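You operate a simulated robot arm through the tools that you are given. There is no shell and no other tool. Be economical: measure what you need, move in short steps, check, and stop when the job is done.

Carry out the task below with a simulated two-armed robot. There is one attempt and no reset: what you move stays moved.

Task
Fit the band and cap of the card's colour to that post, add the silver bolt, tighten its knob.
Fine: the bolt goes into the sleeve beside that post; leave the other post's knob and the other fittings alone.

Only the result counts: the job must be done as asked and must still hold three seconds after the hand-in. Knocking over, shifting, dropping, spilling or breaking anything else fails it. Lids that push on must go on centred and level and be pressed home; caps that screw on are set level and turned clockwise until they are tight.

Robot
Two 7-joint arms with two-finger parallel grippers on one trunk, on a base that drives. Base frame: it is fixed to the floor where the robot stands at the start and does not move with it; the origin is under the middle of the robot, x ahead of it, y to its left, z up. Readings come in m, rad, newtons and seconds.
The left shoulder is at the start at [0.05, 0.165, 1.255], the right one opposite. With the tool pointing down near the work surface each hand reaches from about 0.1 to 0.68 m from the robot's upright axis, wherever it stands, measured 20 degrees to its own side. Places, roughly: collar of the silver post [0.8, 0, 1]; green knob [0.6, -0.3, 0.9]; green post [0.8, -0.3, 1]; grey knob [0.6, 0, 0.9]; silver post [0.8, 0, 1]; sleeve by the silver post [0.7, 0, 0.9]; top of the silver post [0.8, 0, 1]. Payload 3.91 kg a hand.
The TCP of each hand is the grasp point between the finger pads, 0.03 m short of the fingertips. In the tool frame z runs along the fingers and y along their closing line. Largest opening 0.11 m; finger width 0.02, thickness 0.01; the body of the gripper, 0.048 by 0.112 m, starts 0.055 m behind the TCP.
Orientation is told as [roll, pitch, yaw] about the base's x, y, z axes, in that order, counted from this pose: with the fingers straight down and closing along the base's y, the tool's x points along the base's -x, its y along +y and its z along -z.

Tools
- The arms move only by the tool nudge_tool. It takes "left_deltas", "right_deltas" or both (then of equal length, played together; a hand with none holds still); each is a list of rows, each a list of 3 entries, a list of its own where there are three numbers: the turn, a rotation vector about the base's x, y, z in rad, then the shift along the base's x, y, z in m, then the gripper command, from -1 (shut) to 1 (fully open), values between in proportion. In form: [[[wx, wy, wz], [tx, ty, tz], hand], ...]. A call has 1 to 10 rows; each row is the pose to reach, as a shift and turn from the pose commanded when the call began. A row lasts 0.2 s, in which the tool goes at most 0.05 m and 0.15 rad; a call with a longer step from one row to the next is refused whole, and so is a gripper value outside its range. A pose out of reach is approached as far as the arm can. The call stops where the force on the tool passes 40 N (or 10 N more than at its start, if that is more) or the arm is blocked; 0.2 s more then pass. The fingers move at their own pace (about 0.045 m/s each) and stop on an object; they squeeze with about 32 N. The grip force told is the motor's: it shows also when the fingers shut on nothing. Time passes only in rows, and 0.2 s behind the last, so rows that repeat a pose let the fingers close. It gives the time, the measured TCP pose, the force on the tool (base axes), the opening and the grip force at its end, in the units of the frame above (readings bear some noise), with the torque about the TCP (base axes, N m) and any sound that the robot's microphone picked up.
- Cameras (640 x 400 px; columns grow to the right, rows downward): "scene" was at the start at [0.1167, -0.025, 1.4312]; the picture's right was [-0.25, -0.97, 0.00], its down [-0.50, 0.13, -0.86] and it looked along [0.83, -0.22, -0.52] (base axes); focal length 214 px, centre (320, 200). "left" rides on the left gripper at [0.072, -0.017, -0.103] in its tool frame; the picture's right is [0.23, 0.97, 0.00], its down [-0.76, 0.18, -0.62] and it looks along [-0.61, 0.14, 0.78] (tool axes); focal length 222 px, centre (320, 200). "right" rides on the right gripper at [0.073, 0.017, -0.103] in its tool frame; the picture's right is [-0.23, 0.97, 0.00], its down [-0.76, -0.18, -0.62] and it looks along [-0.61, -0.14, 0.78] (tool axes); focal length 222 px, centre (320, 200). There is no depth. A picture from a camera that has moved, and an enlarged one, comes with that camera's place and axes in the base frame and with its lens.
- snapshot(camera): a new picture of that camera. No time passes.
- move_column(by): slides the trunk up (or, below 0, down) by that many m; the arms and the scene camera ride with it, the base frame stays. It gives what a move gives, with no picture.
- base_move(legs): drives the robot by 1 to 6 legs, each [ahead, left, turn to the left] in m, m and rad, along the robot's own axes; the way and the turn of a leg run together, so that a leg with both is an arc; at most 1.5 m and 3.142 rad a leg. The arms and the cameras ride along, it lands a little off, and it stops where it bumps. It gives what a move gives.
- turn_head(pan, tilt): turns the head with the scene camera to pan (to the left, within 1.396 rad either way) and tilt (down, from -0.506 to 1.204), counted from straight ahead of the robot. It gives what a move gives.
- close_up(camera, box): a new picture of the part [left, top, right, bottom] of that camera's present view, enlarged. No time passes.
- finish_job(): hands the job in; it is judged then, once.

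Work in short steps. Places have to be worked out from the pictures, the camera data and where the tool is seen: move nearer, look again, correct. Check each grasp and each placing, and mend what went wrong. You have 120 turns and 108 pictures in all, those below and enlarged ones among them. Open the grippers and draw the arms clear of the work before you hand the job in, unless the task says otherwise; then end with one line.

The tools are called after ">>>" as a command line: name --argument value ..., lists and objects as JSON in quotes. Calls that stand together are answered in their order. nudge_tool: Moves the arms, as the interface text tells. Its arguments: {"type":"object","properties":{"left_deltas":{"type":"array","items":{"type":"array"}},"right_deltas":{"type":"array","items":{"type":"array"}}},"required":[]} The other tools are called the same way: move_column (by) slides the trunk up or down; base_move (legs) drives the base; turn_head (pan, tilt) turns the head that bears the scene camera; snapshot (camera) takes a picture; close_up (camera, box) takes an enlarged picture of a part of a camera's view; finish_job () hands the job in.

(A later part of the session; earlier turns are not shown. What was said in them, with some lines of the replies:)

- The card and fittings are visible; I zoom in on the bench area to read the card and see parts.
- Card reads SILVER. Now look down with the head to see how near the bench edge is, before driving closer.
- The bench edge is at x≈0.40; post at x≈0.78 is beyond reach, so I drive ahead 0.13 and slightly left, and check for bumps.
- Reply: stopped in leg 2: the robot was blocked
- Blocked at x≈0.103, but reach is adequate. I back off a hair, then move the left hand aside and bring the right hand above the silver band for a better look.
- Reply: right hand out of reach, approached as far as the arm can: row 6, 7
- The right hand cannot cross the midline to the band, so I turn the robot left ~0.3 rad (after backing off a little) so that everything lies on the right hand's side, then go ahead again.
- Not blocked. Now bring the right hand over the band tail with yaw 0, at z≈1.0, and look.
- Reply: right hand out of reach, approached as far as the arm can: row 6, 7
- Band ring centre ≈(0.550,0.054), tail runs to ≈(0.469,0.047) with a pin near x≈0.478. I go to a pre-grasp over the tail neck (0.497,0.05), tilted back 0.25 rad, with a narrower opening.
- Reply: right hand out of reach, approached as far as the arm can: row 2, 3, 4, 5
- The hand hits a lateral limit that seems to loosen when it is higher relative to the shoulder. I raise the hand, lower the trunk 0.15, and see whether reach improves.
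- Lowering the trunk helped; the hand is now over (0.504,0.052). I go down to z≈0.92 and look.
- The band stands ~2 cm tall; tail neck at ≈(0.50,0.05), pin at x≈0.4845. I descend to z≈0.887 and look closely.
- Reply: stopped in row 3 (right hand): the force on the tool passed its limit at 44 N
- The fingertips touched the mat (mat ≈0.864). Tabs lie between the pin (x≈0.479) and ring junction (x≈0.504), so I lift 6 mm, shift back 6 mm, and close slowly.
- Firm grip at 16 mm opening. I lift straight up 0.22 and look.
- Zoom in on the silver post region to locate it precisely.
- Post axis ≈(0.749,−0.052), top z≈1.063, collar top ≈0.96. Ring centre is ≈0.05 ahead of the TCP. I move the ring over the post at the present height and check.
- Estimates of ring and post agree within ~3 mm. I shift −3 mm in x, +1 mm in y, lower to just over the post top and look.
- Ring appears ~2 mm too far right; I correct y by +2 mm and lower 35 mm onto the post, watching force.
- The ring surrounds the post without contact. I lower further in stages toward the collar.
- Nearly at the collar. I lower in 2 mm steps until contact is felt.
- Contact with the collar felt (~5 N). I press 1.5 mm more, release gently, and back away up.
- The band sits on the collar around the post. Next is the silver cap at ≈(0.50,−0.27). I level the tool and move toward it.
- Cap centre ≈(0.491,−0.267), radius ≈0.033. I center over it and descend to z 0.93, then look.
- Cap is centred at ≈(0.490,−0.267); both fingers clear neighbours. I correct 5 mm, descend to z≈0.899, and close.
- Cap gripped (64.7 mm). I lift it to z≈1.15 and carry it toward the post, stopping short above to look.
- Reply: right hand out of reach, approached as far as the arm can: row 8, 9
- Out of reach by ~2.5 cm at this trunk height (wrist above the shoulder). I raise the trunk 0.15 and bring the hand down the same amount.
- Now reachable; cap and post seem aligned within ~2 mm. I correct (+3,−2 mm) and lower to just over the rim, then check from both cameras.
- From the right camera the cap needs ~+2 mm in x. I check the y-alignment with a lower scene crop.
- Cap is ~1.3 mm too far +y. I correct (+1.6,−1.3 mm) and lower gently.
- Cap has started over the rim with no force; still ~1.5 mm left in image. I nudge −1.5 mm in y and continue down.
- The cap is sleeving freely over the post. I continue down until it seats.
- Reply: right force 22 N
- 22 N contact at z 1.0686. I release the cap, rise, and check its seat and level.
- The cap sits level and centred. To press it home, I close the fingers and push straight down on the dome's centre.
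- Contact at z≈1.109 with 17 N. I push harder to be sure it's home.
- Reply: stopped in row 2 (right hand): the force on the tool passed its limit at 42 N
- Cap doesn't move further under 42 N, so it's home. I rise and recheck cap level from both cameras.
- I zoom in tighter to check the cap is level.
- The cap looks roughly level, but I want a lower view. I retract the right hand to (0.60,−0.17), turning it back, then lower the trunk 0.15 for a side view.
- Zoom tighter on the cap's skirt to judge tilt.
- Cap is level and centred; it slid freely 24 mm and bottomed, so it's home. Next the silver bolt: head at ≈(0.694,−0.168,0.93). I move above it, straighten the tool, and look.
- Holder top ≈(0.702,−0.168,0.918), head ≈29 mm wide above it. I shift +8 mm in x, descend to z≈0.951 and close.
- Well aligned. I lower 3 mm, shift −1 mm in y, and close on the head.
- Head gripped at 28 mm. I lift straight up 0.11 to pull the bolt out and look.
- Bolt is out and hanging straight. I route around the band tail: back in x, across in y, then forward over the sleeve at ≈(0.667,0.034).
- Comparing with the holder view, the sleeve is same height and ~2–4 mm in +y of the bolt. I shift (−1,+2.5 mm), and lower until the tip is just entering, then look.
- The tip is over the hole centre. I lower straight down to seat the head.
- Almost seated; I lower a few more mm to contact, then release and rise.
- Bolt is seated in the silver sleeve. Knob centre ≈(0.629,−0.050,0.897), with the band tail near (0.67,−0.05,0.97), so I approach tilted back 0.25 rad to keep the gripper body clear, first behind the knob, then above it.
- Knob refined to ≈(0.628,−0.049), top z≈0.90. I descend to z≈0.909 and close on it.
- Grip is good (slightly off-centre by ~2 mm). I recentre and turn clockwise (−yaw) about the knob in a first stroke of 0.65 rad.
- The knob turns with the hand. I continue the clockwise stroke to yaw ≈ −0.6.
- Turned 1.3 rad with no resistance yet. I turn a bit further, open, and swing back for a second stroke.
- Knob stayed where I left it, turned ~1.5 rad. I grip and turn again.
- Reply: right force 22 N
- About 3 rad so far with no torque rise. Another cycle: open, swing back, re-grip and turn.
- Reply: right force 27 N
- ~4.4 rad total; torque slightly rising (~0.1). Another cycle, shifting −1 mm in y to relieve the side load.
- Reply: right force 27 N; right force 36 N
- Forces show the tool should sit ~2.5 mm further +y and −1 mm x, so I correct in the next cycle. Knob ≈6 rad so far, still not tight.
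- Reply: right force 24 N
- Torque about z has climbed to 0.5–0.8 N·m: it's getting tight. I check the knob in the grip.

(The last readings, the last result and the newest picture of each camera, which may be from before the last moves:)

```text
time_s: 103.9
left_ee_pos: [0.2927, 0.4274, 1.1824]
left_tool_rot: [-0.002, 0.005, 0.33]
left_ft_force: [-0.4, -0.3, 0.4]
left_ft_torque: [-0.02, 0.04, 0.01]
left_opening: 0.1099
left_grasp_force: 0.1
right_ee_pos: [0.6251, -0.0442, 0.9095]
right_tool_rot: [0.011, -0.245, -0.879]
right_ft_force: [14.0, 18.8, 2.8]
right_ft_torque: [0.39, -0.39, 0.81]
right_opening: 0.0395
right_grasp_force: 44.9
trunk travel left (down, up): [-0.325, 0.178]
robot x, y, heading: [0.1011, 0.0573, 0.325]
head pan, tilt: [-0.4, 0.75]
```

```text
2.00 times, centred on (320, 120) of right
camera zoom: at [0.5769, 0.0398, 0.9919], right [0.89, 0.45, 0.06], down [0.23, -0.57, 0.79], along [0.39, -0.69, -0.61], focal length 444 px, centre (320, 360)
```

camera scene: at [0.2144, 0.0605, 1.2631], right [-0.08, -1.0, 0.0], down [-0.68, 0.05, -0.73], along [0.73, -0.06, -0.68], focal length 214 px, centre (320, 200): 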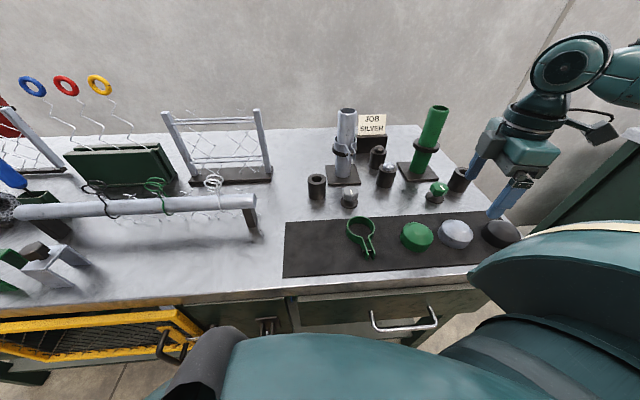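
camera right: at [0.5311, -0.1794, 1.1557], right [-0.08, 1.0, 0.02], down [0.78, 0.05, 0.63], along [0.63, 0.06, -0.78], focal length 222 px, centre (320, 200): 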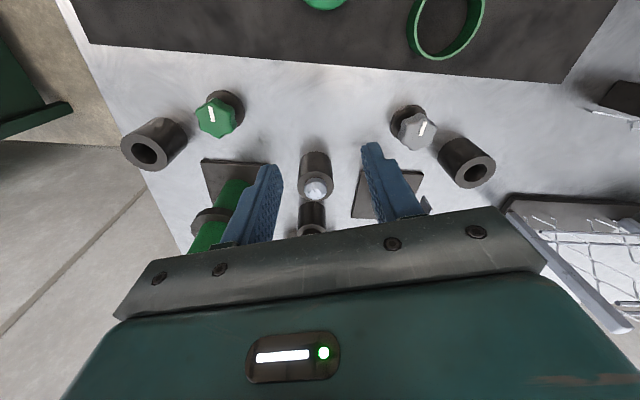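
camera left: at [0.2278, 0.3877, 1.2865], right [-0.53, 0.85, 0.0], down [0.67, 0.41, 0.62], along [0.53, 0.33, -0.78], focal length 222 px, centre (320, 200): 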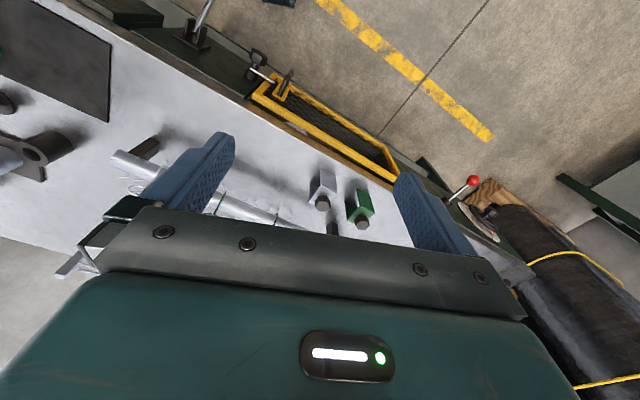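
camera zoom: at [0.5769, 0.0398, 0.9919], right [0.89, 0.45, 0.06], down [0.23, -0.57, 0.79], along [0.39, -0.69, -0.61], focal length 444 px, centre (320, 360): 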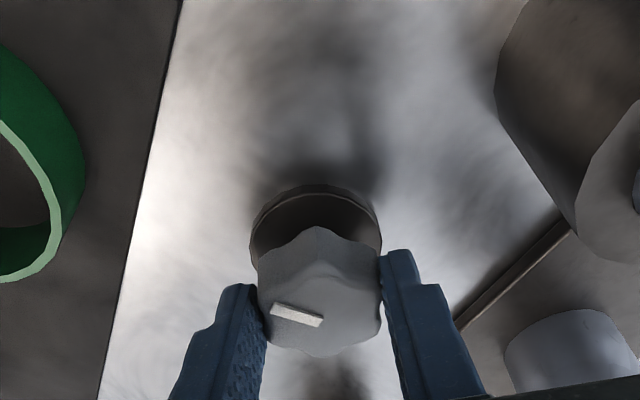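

The marker shows the knob hardly advanced this stroke (hand slipped over lobes under load), so it's at its stop. I do one more firm short stroke to confirm: swing back halfway, grip, view, and turn.

>>> nudge_tool --right_deltas '[[[0, 0, 0], [0, 0, 0.001], 0.1], [[0, 0, 0], [-0.0005, 0, 0.001], 0.1], [[0, 0, 0.14], [-0.001, -0.0007, 0.001], 0.1], [[0, 0, 0.28], [-0.0015, -0.0014, 0.001], 0.1], [[0, 0, 0.42], [-0.0019, -0.002, 0.001], 0.1], [[0, 0, 0.56], [-0.0021, -0.0027, 0.001], 0.1], [[0, 0, 0.7], [-0.0023, -0.0034, 0.001], 0.1], [[0, 0, 0.84], [-0.0023, -0.0041, 0.001], 0.1], [[0, 0, 0.98], [-0.0022, -0.0048, 0.001], 0.1], [[0, 0, 1.05], [-0.002, -0.0052, 0.001], 0.1]]'

>>> nudge_tool --right_deltas '[[[0, 0, 0], [0, 0.001, -0.001], 0.1], [[0, 0, 0], [0, 0.001, -0.001], -0.5], [[0, 0, 0], [0, 0.001, -0.001], -1], [[0, 0, 0], [0, 0.001, -0.001], -1], [[0, 0, 0], [0, 0.001, -0.001], -1]]'

>>> close_up --camera "right" --box '[160, 20, 480, 220]'

>>> nudge_tool --right_deltas '[[[0, 0, -0.06], [0, 0.0003, 0], -1], [[0, 0, -0.12], [0, 0.0006, 0], -1], [[0, 0, -0.18], [0, 0.0009, 0], -1], [[0, 0, -0.24], [0, 0.0012, 0], -1], [[0, 0, -0.3], [0, 0.0015, 0], -1], [[0, 0, -0.3], [0, 0.0015, 0], -1]]'

>>> close_up --camera "right" --box '[160, 20, 480, 220]'

```text
time_s: 106.1
left_ee_pos: [0.2901, 0.4273, 1.1843]
left_tool_rot: [0.0, 0.002, 0.327]
left_ft_force: [0.0, -0.1, 0.3]
left_ft_torque: [-0.02, -0.06, 0.02]
left_opening: 0.1101
left_grasp_force: 0.1
right_ee_pos: [0.6204, -0.0533, 0.9113]
right_tool_rot: [0.002, -0.245, 0.171]
right_ft_force: [-0.4, 0.3, 0.0]
right_ft_torque: [-0.03, 0.0, -0.01]
right_opening: 0.0604
right_grasp_force: 0.2
trunk travel left (down, up): [-0.325, 0.178]
robot x, y, heading: [0.1063, 0.0594, 0.322]
head pan, tilt: [-0.4, 0.75]
```

```text
time_s: 107.3
left_ee_pos: [0.29, 0.428, 1.1832]
left_tool_rot: [-0.001, 0.004, 0.329]
left_ft_force: [-0.1, 0.0, 0.5]
left_ft_torque: [0.03, -0.02, 0.01]
left_opening: 0.1099
left_grasp_force: 0.1
right_ee_pos: [0.6204, -0.0482, 0.9092]
right_tool_rot: [0.007, -0.245, 0.172]
right_ft_force: [-1.9, 8.8, -3.1]
right_ft_torque: [0.45, -0.15, 0.07]
right_opening: 0.0391
right_grasp_force: 44.8
trunk travel left (down, up): [-0.325, 0.178]
robot x, y, heading: [0.1064, 0.0599, 0.323]
head pan, tilt: [-0.4, 0.75]
```

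```text
2.00 times, centred on (320, 120) of right
camera zoom: at [0.5248, -0.0497, 0.9914], right [0.05, 1.0, 0.06], down [0.61, -0.08, 0.79], along [0.79, 0.0, -0.61], focal length 444 px, centre (320, 360)
```

zoom: 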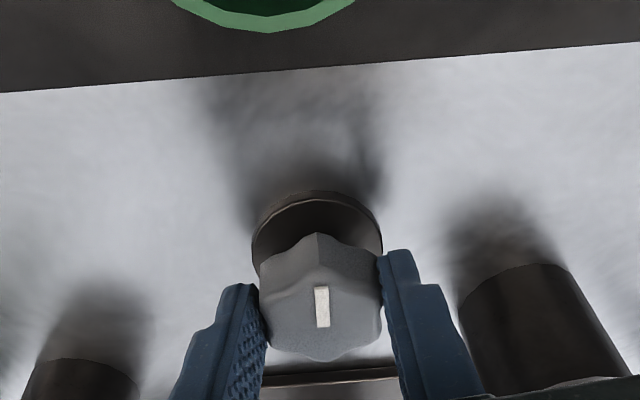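

```text
time_s: 108.7
left_ee_pos: [0.2914, 0.4281, 1.1836]
left_tool_rot: [0.0, 0.002, 0.329]
left_ft_force: [-0.1, -0.8, -0.2]
left_ft_torque: [-0.01, 0.01, 0.01]
left_opening: 0.1099
left_grasp_force: 0.1
right_ee_pos: [0.6217, -0.0484, 0.9097]
right_tool_rot: [0.006, -0.247, -0.132]
right_ft_force: [-4.7, 19.2, -3.9]
right_ft_torque: [0.42, 0.09, 0.54]
right_opening: 0.0392
right_grasp_force: 44.8
trunk travel left (down, up): [-0.325, 0.178]
robot x, y, heading: [0.1035, 0.06, 0.318]
head pan, tilt: [-0.4, 0.75]
```

```text
2.00 times, centred on (320, 120) of right
camera zoom: at [0.5296, -0.0189, 0.9916], right [0.34, 0.94, 0.06], down [0.56, -0.26, 0.79], along [0.76, -0.24, -0.61], focal length 444 px, centre (320, 360)
```

zoom: 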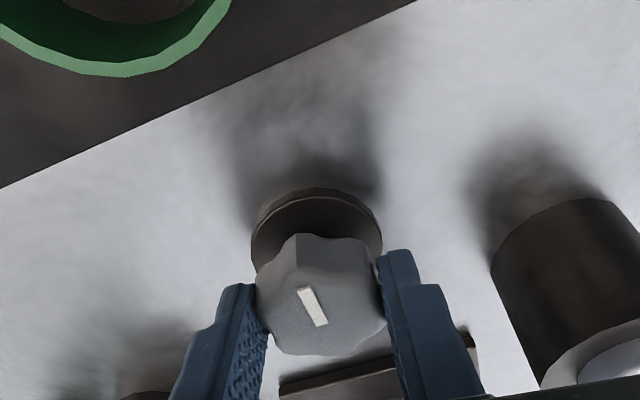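

The knob holds still while the hand slips on it at 0.54 N·m: it is tight. I open and withdraw up and back, clear of the work.

>>> nudge_tool --right_deltas '[[[0, 0, 0], [0, 0, 0], 0], [[0, 0, 0], [0, 0, 0], 0.2], [[0, 0, 0], [0, 0, 0.001], 0.2], [[0, 0, 0], [-0.005, 0, 0.02], 0.2], [[0, 0, 0], [-0.015, 0, 0.05], 0.2], [[0, 0, 0], [-0.04, 0, 0.09], 0.2], [[0, 0, 0], [-0.07, -0.02, 0.12], 0.2], [[0, 0, 0], [-0.1, -0.05, 0.15], 0.2], [[0, 0, 0], [-0.12, -0.09, 0.17], 0.2], [[0, 0, 0], [-0.12, -0.12, 0.18], 0.2]]'

>>> nudge_tool --right_deltas '[[[0, 0, 0], [-0.01, -0.04, 0.0], 0.2], [[0, 0, 0], [-0.02, -0.08, 0.01], 0.2], [[0, 0, 0], [-0.03, -0.11, 0.02], 0.2], [[0, 0, 0], [-0.03, -0.11, 0.02], 0.2]]'

>>> snapshot --camera "scene"

>>> close_up --camera "scene" --box '[290, 90, 430, 220]'

```text
refused: row 8 steps farther than a row can; nothing moved
```

```text
time_s: 109.1
left_ee_pos: [0.2914, 0.4294, 1.1829]
left_tool_rot: [-0.002, 0.004, 0.332]
left_ft_force: [-0.4, 0.3, -0.1]
left_ft_torque: [0.01, -0.01, 0.02]
left_opening: 0.1103
left_grasp_force: 0.1
right_ee_pos: [0.6166, -0.0687, 0.9146]
right_tool_rot: [0.038, -0.259, -0.123]
right_ft_force: [6.3, 25.1, -4.6]
right_ft_torque: [0.5, 0.07, 0.09]
right_opening: 0.079
right_grasp_force: 13.1
trunk travel left (down, up): [-0.325, 0.178]
robot x, y, heading: [0.1027, 0.066, 0.324]
head pan, tilt: [-0.4, 0.75]
stopped in row 2 (right hand): the force on the tool passed its limit at 53 N (the readings are from after the stop); the commanded pose is now the measured one
```

```text
21 pictures are left
camera scene: at [0.2154, 0.0638, 1.263], right [-0.07, -1.0, 0.0], down [-0.68, 0.05, -0.73], along [0.73, -0.06, -0.68], focal length 214 px, centre (320, 200)
```

scene: 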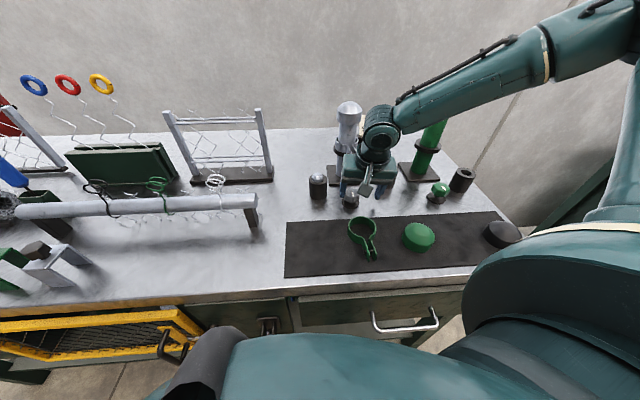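

```text
3.08 times, centred on (360, 155) of scene
camera zoom: at [0.2154, 0.0638, 1.263], right [-0.07, -1.0, 0.0], down [-0.68, 0.05, -0.73], along [0.73, -0.06, -0.68], focal length 660 px, centre (197, 338)
```

zoom: 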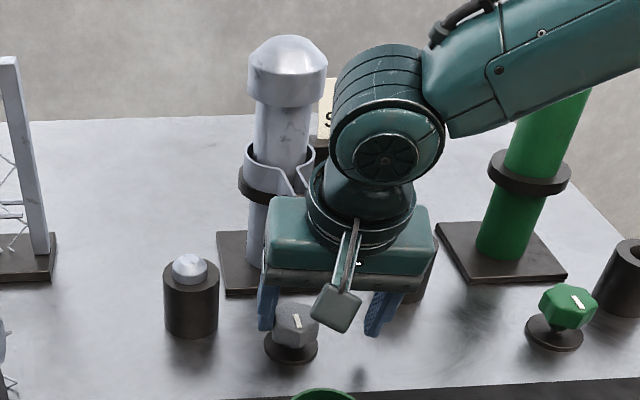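

The first retreat call was refused and the second pushed the finger against the knob sideways. I recentre around the knob at once and look.

>>> nudge_tool --right_deltas '[[[-0.03, 0.01, 0], [0.002, 0.01, -0.002], 0.2], [[-0.03, 0.01, 0], [0.004, 0.019, -0.003], 0.2], [[-0.03, 0.01, 0], [0.004, 0.019, -0.003], 0.2]]'

>>> close_up --camera "right" --box '[160, 20, 480, 220]'

```text
time_s: 109.9
left_ee_pos: [0.2911, 0.4261, 1.1833]
left_tool_rot: [0.0, 0.004, 0.331]
left_ft_force: [0.4, 0.3, -0.3]
left_ft_torque: [0.0, -0.02, 0.02]
left_opening: 0.1099
left_grasp_force: 0.0
right_ee_pos: [0.6208, -0.057, 0.9102]
right_tool_rot: [-0.005, -0.247, -0.121]
right_ft_force: [1.1, -0.2, -0.6]
right_ft_torque: [0.0, 0.01, -0.02]
right_opening: 0.066
right_grasp_force: 0.0
trunk travel left (down, up): [-0.325, 0.178]
robot x, y, heading: [0.102, 0.0594, 0.326]
head pan, tilt: [-0.4, 0.75]
```

```text
2.00 times, centred on (320, 120) of right
camera zoom: at [0.5276, -0.0271, 0.9913], right [0.34, 0.94, 0.05], down [0.56, -0.24, 0.79], along [0.76, -0.24, -0.61], focal length 444 px, centre (320, 360)
```

zoom: 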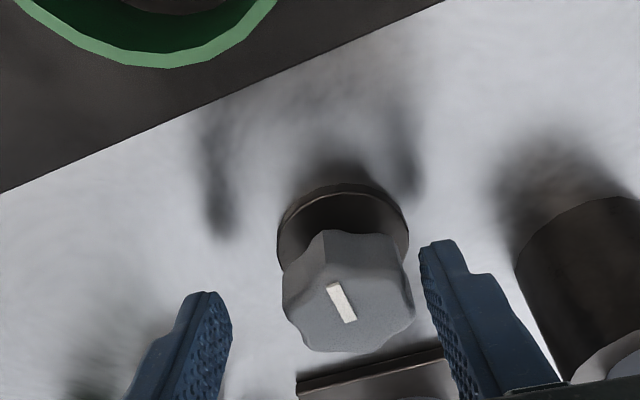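

Knob looks unharmed with the same marker angle. I recentre, re-grip and give one more clockwise check-turn for torque.

>>> nudge_tool --right_deltas '[[[0, 0, 0], [0.0015, 0.0075, -0.001], 0.1], [[0, 0, 0], [0.0015, 0.0075, -0.001], -0.4], [[0, 0, 0], [0.0015, 0.0075, -0.001], -1], [[0, 0, 0], [0.0015, 0.0075, -0.001], -1], [[0, 0, 0], [0.0015, 0.0075, -0.001], -1], [[0, 0, -0.08], [0.0015, 0.008, -0.001], -1], [[0, 0, -0.16], [0.0015, 0.0085, -0.001], -1], [[0, 0, -0.24], [0.0016, 0.009, -0.001], -1], [[0, 0, -0.32], [0.0018, 0.0094, -0.001], -1], [[0, 0, -0.32], [0.0018, 0.0094, -0.001], -1]]'

>>> close_up --camera "right" --box '[160, 20, 480, 220]'

```text
time_s: 112.1
left_ee_pos: [0.2901, 0.4271, 1.1832]
left_tool_rot: [0.0, 0.003, 0.33]
left_ft_force: [0.2, 0.2, -0.5]
left_ft_torque: [0.0, 0.02, 0.02]
left_opening: 0.1099
left_grasp_force: 0.0
right_ee_pos: [0.6206, -0.0444, 0.9081]
right_tool_rot: [-0.002, -0.25, -0.442]
right_ft_force: [0.8, 5.8, 3.5]
right_ft_torque: [0.21, 0.09, 0.43]
right_opening: 0.0392
right_grasp_force: 45.1
trunk travel left (down, up): [-0.325, 0.178]
robot x, y, heading: [0.1046, 0.0597, 0.323]
head pan, tilt: [-0.4, 0.75]
```

```text
2.00 times, centred on (320, 120) of right
camera zoom: at [0.5425, 0.0119, 0.9903], right [0.62, 0.79, 0.05], down [0.45, -0.41, 0.79], along [0.64, -0.46, -0.61], focal length 444 px, centre (320, 360)
```

zoom: 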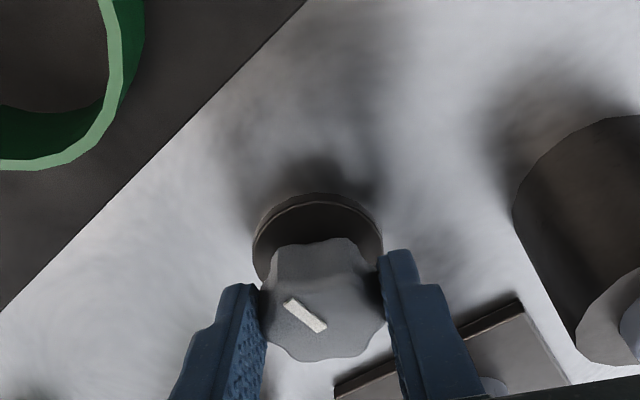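

Still at its stop (slips at 0.43 N·m). Now I open and withdraw, with legal step sizes.

>>> nudge_tool --right_deltas '[[[0, 0, 0], [0, -0.001, 0], 0.1], [[0, 0, 0], [0, -0.001, 0], 0.1], [[0, 0, 0], [0, -0.001, 0.001], 0.1], [[0, 0, 0], [-0.003, -0.001, 0.02], 0.1], [[0, 0, 0], [-0.015, -0.001, 0.05], 0.1], [[0, 0, 0], [-0.035, -0.005, 0.085], 0.1], [[0, 0, 0], [-0.06, -0.015, 0.12], 0.1], [[0, 0, 0], [-0.085, -0.025, 0.15], 0.1], [[0, 0, 0], [-0.11, -0.04, 0.18], 0.1], [[0, 0, 0], [-0.12, -0.05, 0.2], 0.1]]'

```text
time_s: 114.3
left_ee_pos: [0.2911, 0.4272, 1.1834]
left_tool_rot: [0.0, 0.005, 0.329]
left_ft_force: [0.3, 0.0, 0.3]
left_ft_torque: [-0.01, 0.02, -0.01]
left_opening: 0.1099
left_grasp_force: 0.0
right_ee_pos: [0.4996, -0.0973, 1.1116]
right_tool_rot: [-0.004, -0.248, -0.441]
right_ft_force: [0.2, 0.3, 0.3]
right_ft_torque: [0.0, -0.04, -0.05]
right_opening: 0.0607
right_grasp_force: 0.1
trunk travel left (down, up): [-0.325, 0.178]
robot x, y, heading: [0.1022, 0.0606, 0.321]
head pan, tilt: [-0.4, 0.75]
```

The hand is clear. I move it further right and inspect the whole set.

>>> nudge_tool --right_deltas '[[[0, 0, 0], [-0.01, -0.04, 0.01], 0.5], [[0, 0, 0], [-0.02, -0.08, 0.02], 0.8], [[0, 0, 0], [-0.03, -0.12, 0.03], 1], [[0, 0, 0], [-0.04, -0.16, 0.04], 1], [[0, 0, 0], [-0.05, -0.19, 0.05], 1], [[0, 0, 0], [-0.05, -0.19, 0.05], 1]]'

>>> snapshot --camera "scene"

>>> close_up --camera "scene" --box '[290, 90, 430, 220]'

>>> close_up --camera "scene" --box '[325, 90, 375, 160]'

```text
time_s: 115.7
left_ee_pos: [0.291, 0.4265, 1.1842]
left_tool_rot: [0.0, 0.003, 0.33]
left_ft_force: [-0.4, 0.2, 0.4]
left_ft_torque: [-0.02, 0.0, -0.01]
left_opening: 0.1103
left_grasp_force: 0.0
right_ee_pos: [0.4529, -0.2861, 1.1603]
right_tool_rot: [-0.003, -0.249, -0.442]
right_ft_force: [0.7, -0.2, -0.5]
right_ft_torque: [-0.03, 0.01, 0.0]
right_opening: 0.1102
right_grasp_force: 0.0
trunk travel left (down, up): [-0.325, 0.178]
robot x, y, heading: [0.1067, 0.0604, 0.324]
head pan, tilt: [-0.4, 0.75]
```

```text
17 pictures are left
camera scene: at [0.2148, 0.0608, 1.2631], right [-0.08, -1.0, 0.0], down [-0.68, 0.05, -0.73], along [0.73, -0.06, -0.68], focal length 214 px, centre (320, 200)
```

scene: 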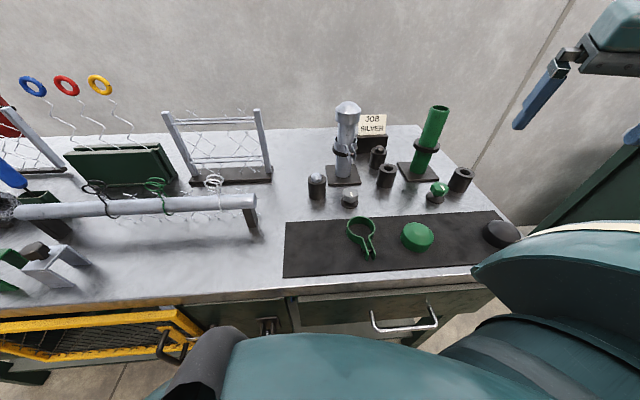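

```text
3.08 times, centred on (360, 155) of scene
camera zoom: at [0.2148, 0.0608, 1.2631], right [-0.08, -1.0, 0.0], down [-0.68, 0.05, -0.73], along [0.73, -0.06, -0.68], focal length 660 px, centre (197, 338)
```

zoom: 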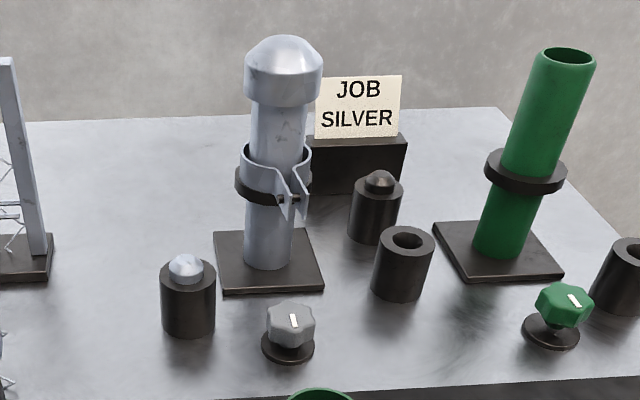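

```text
5.71 times, centred on (350, 125) of scene
camera zoom: at [0.2148, 0.0608, 1.2631], right [-0.08, -1.0, 0.0], down [-0.68, 0.05, -0.73], along [0.73, -0.06, -0.68], focal length 1226 px, centre (149, 629)
```

zoom: 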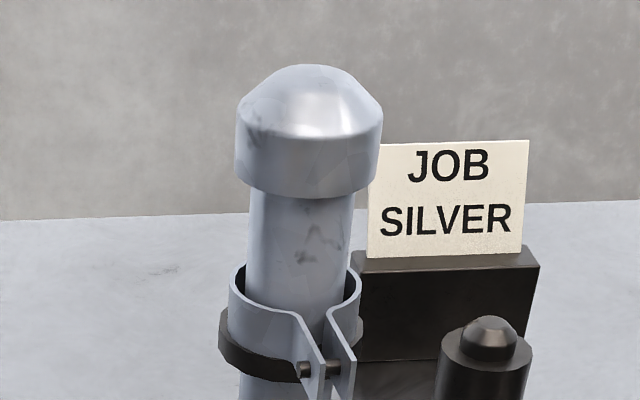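

Everything reads as required: the silver band is on its collar, the cap is seated level, the bolt is in the silver sleeve and the grey knob is tight. The green post's fittings are untouched and both hands are open and clear, so I hand in.

>>> finish_job

```text
The job is handed in.
```

The silver band and cap are on the silver post, the silver bolt is in the sleeve beside it, and the grey knob is turned clockwise to its stop; I've handed the job in, but no verdict came back.
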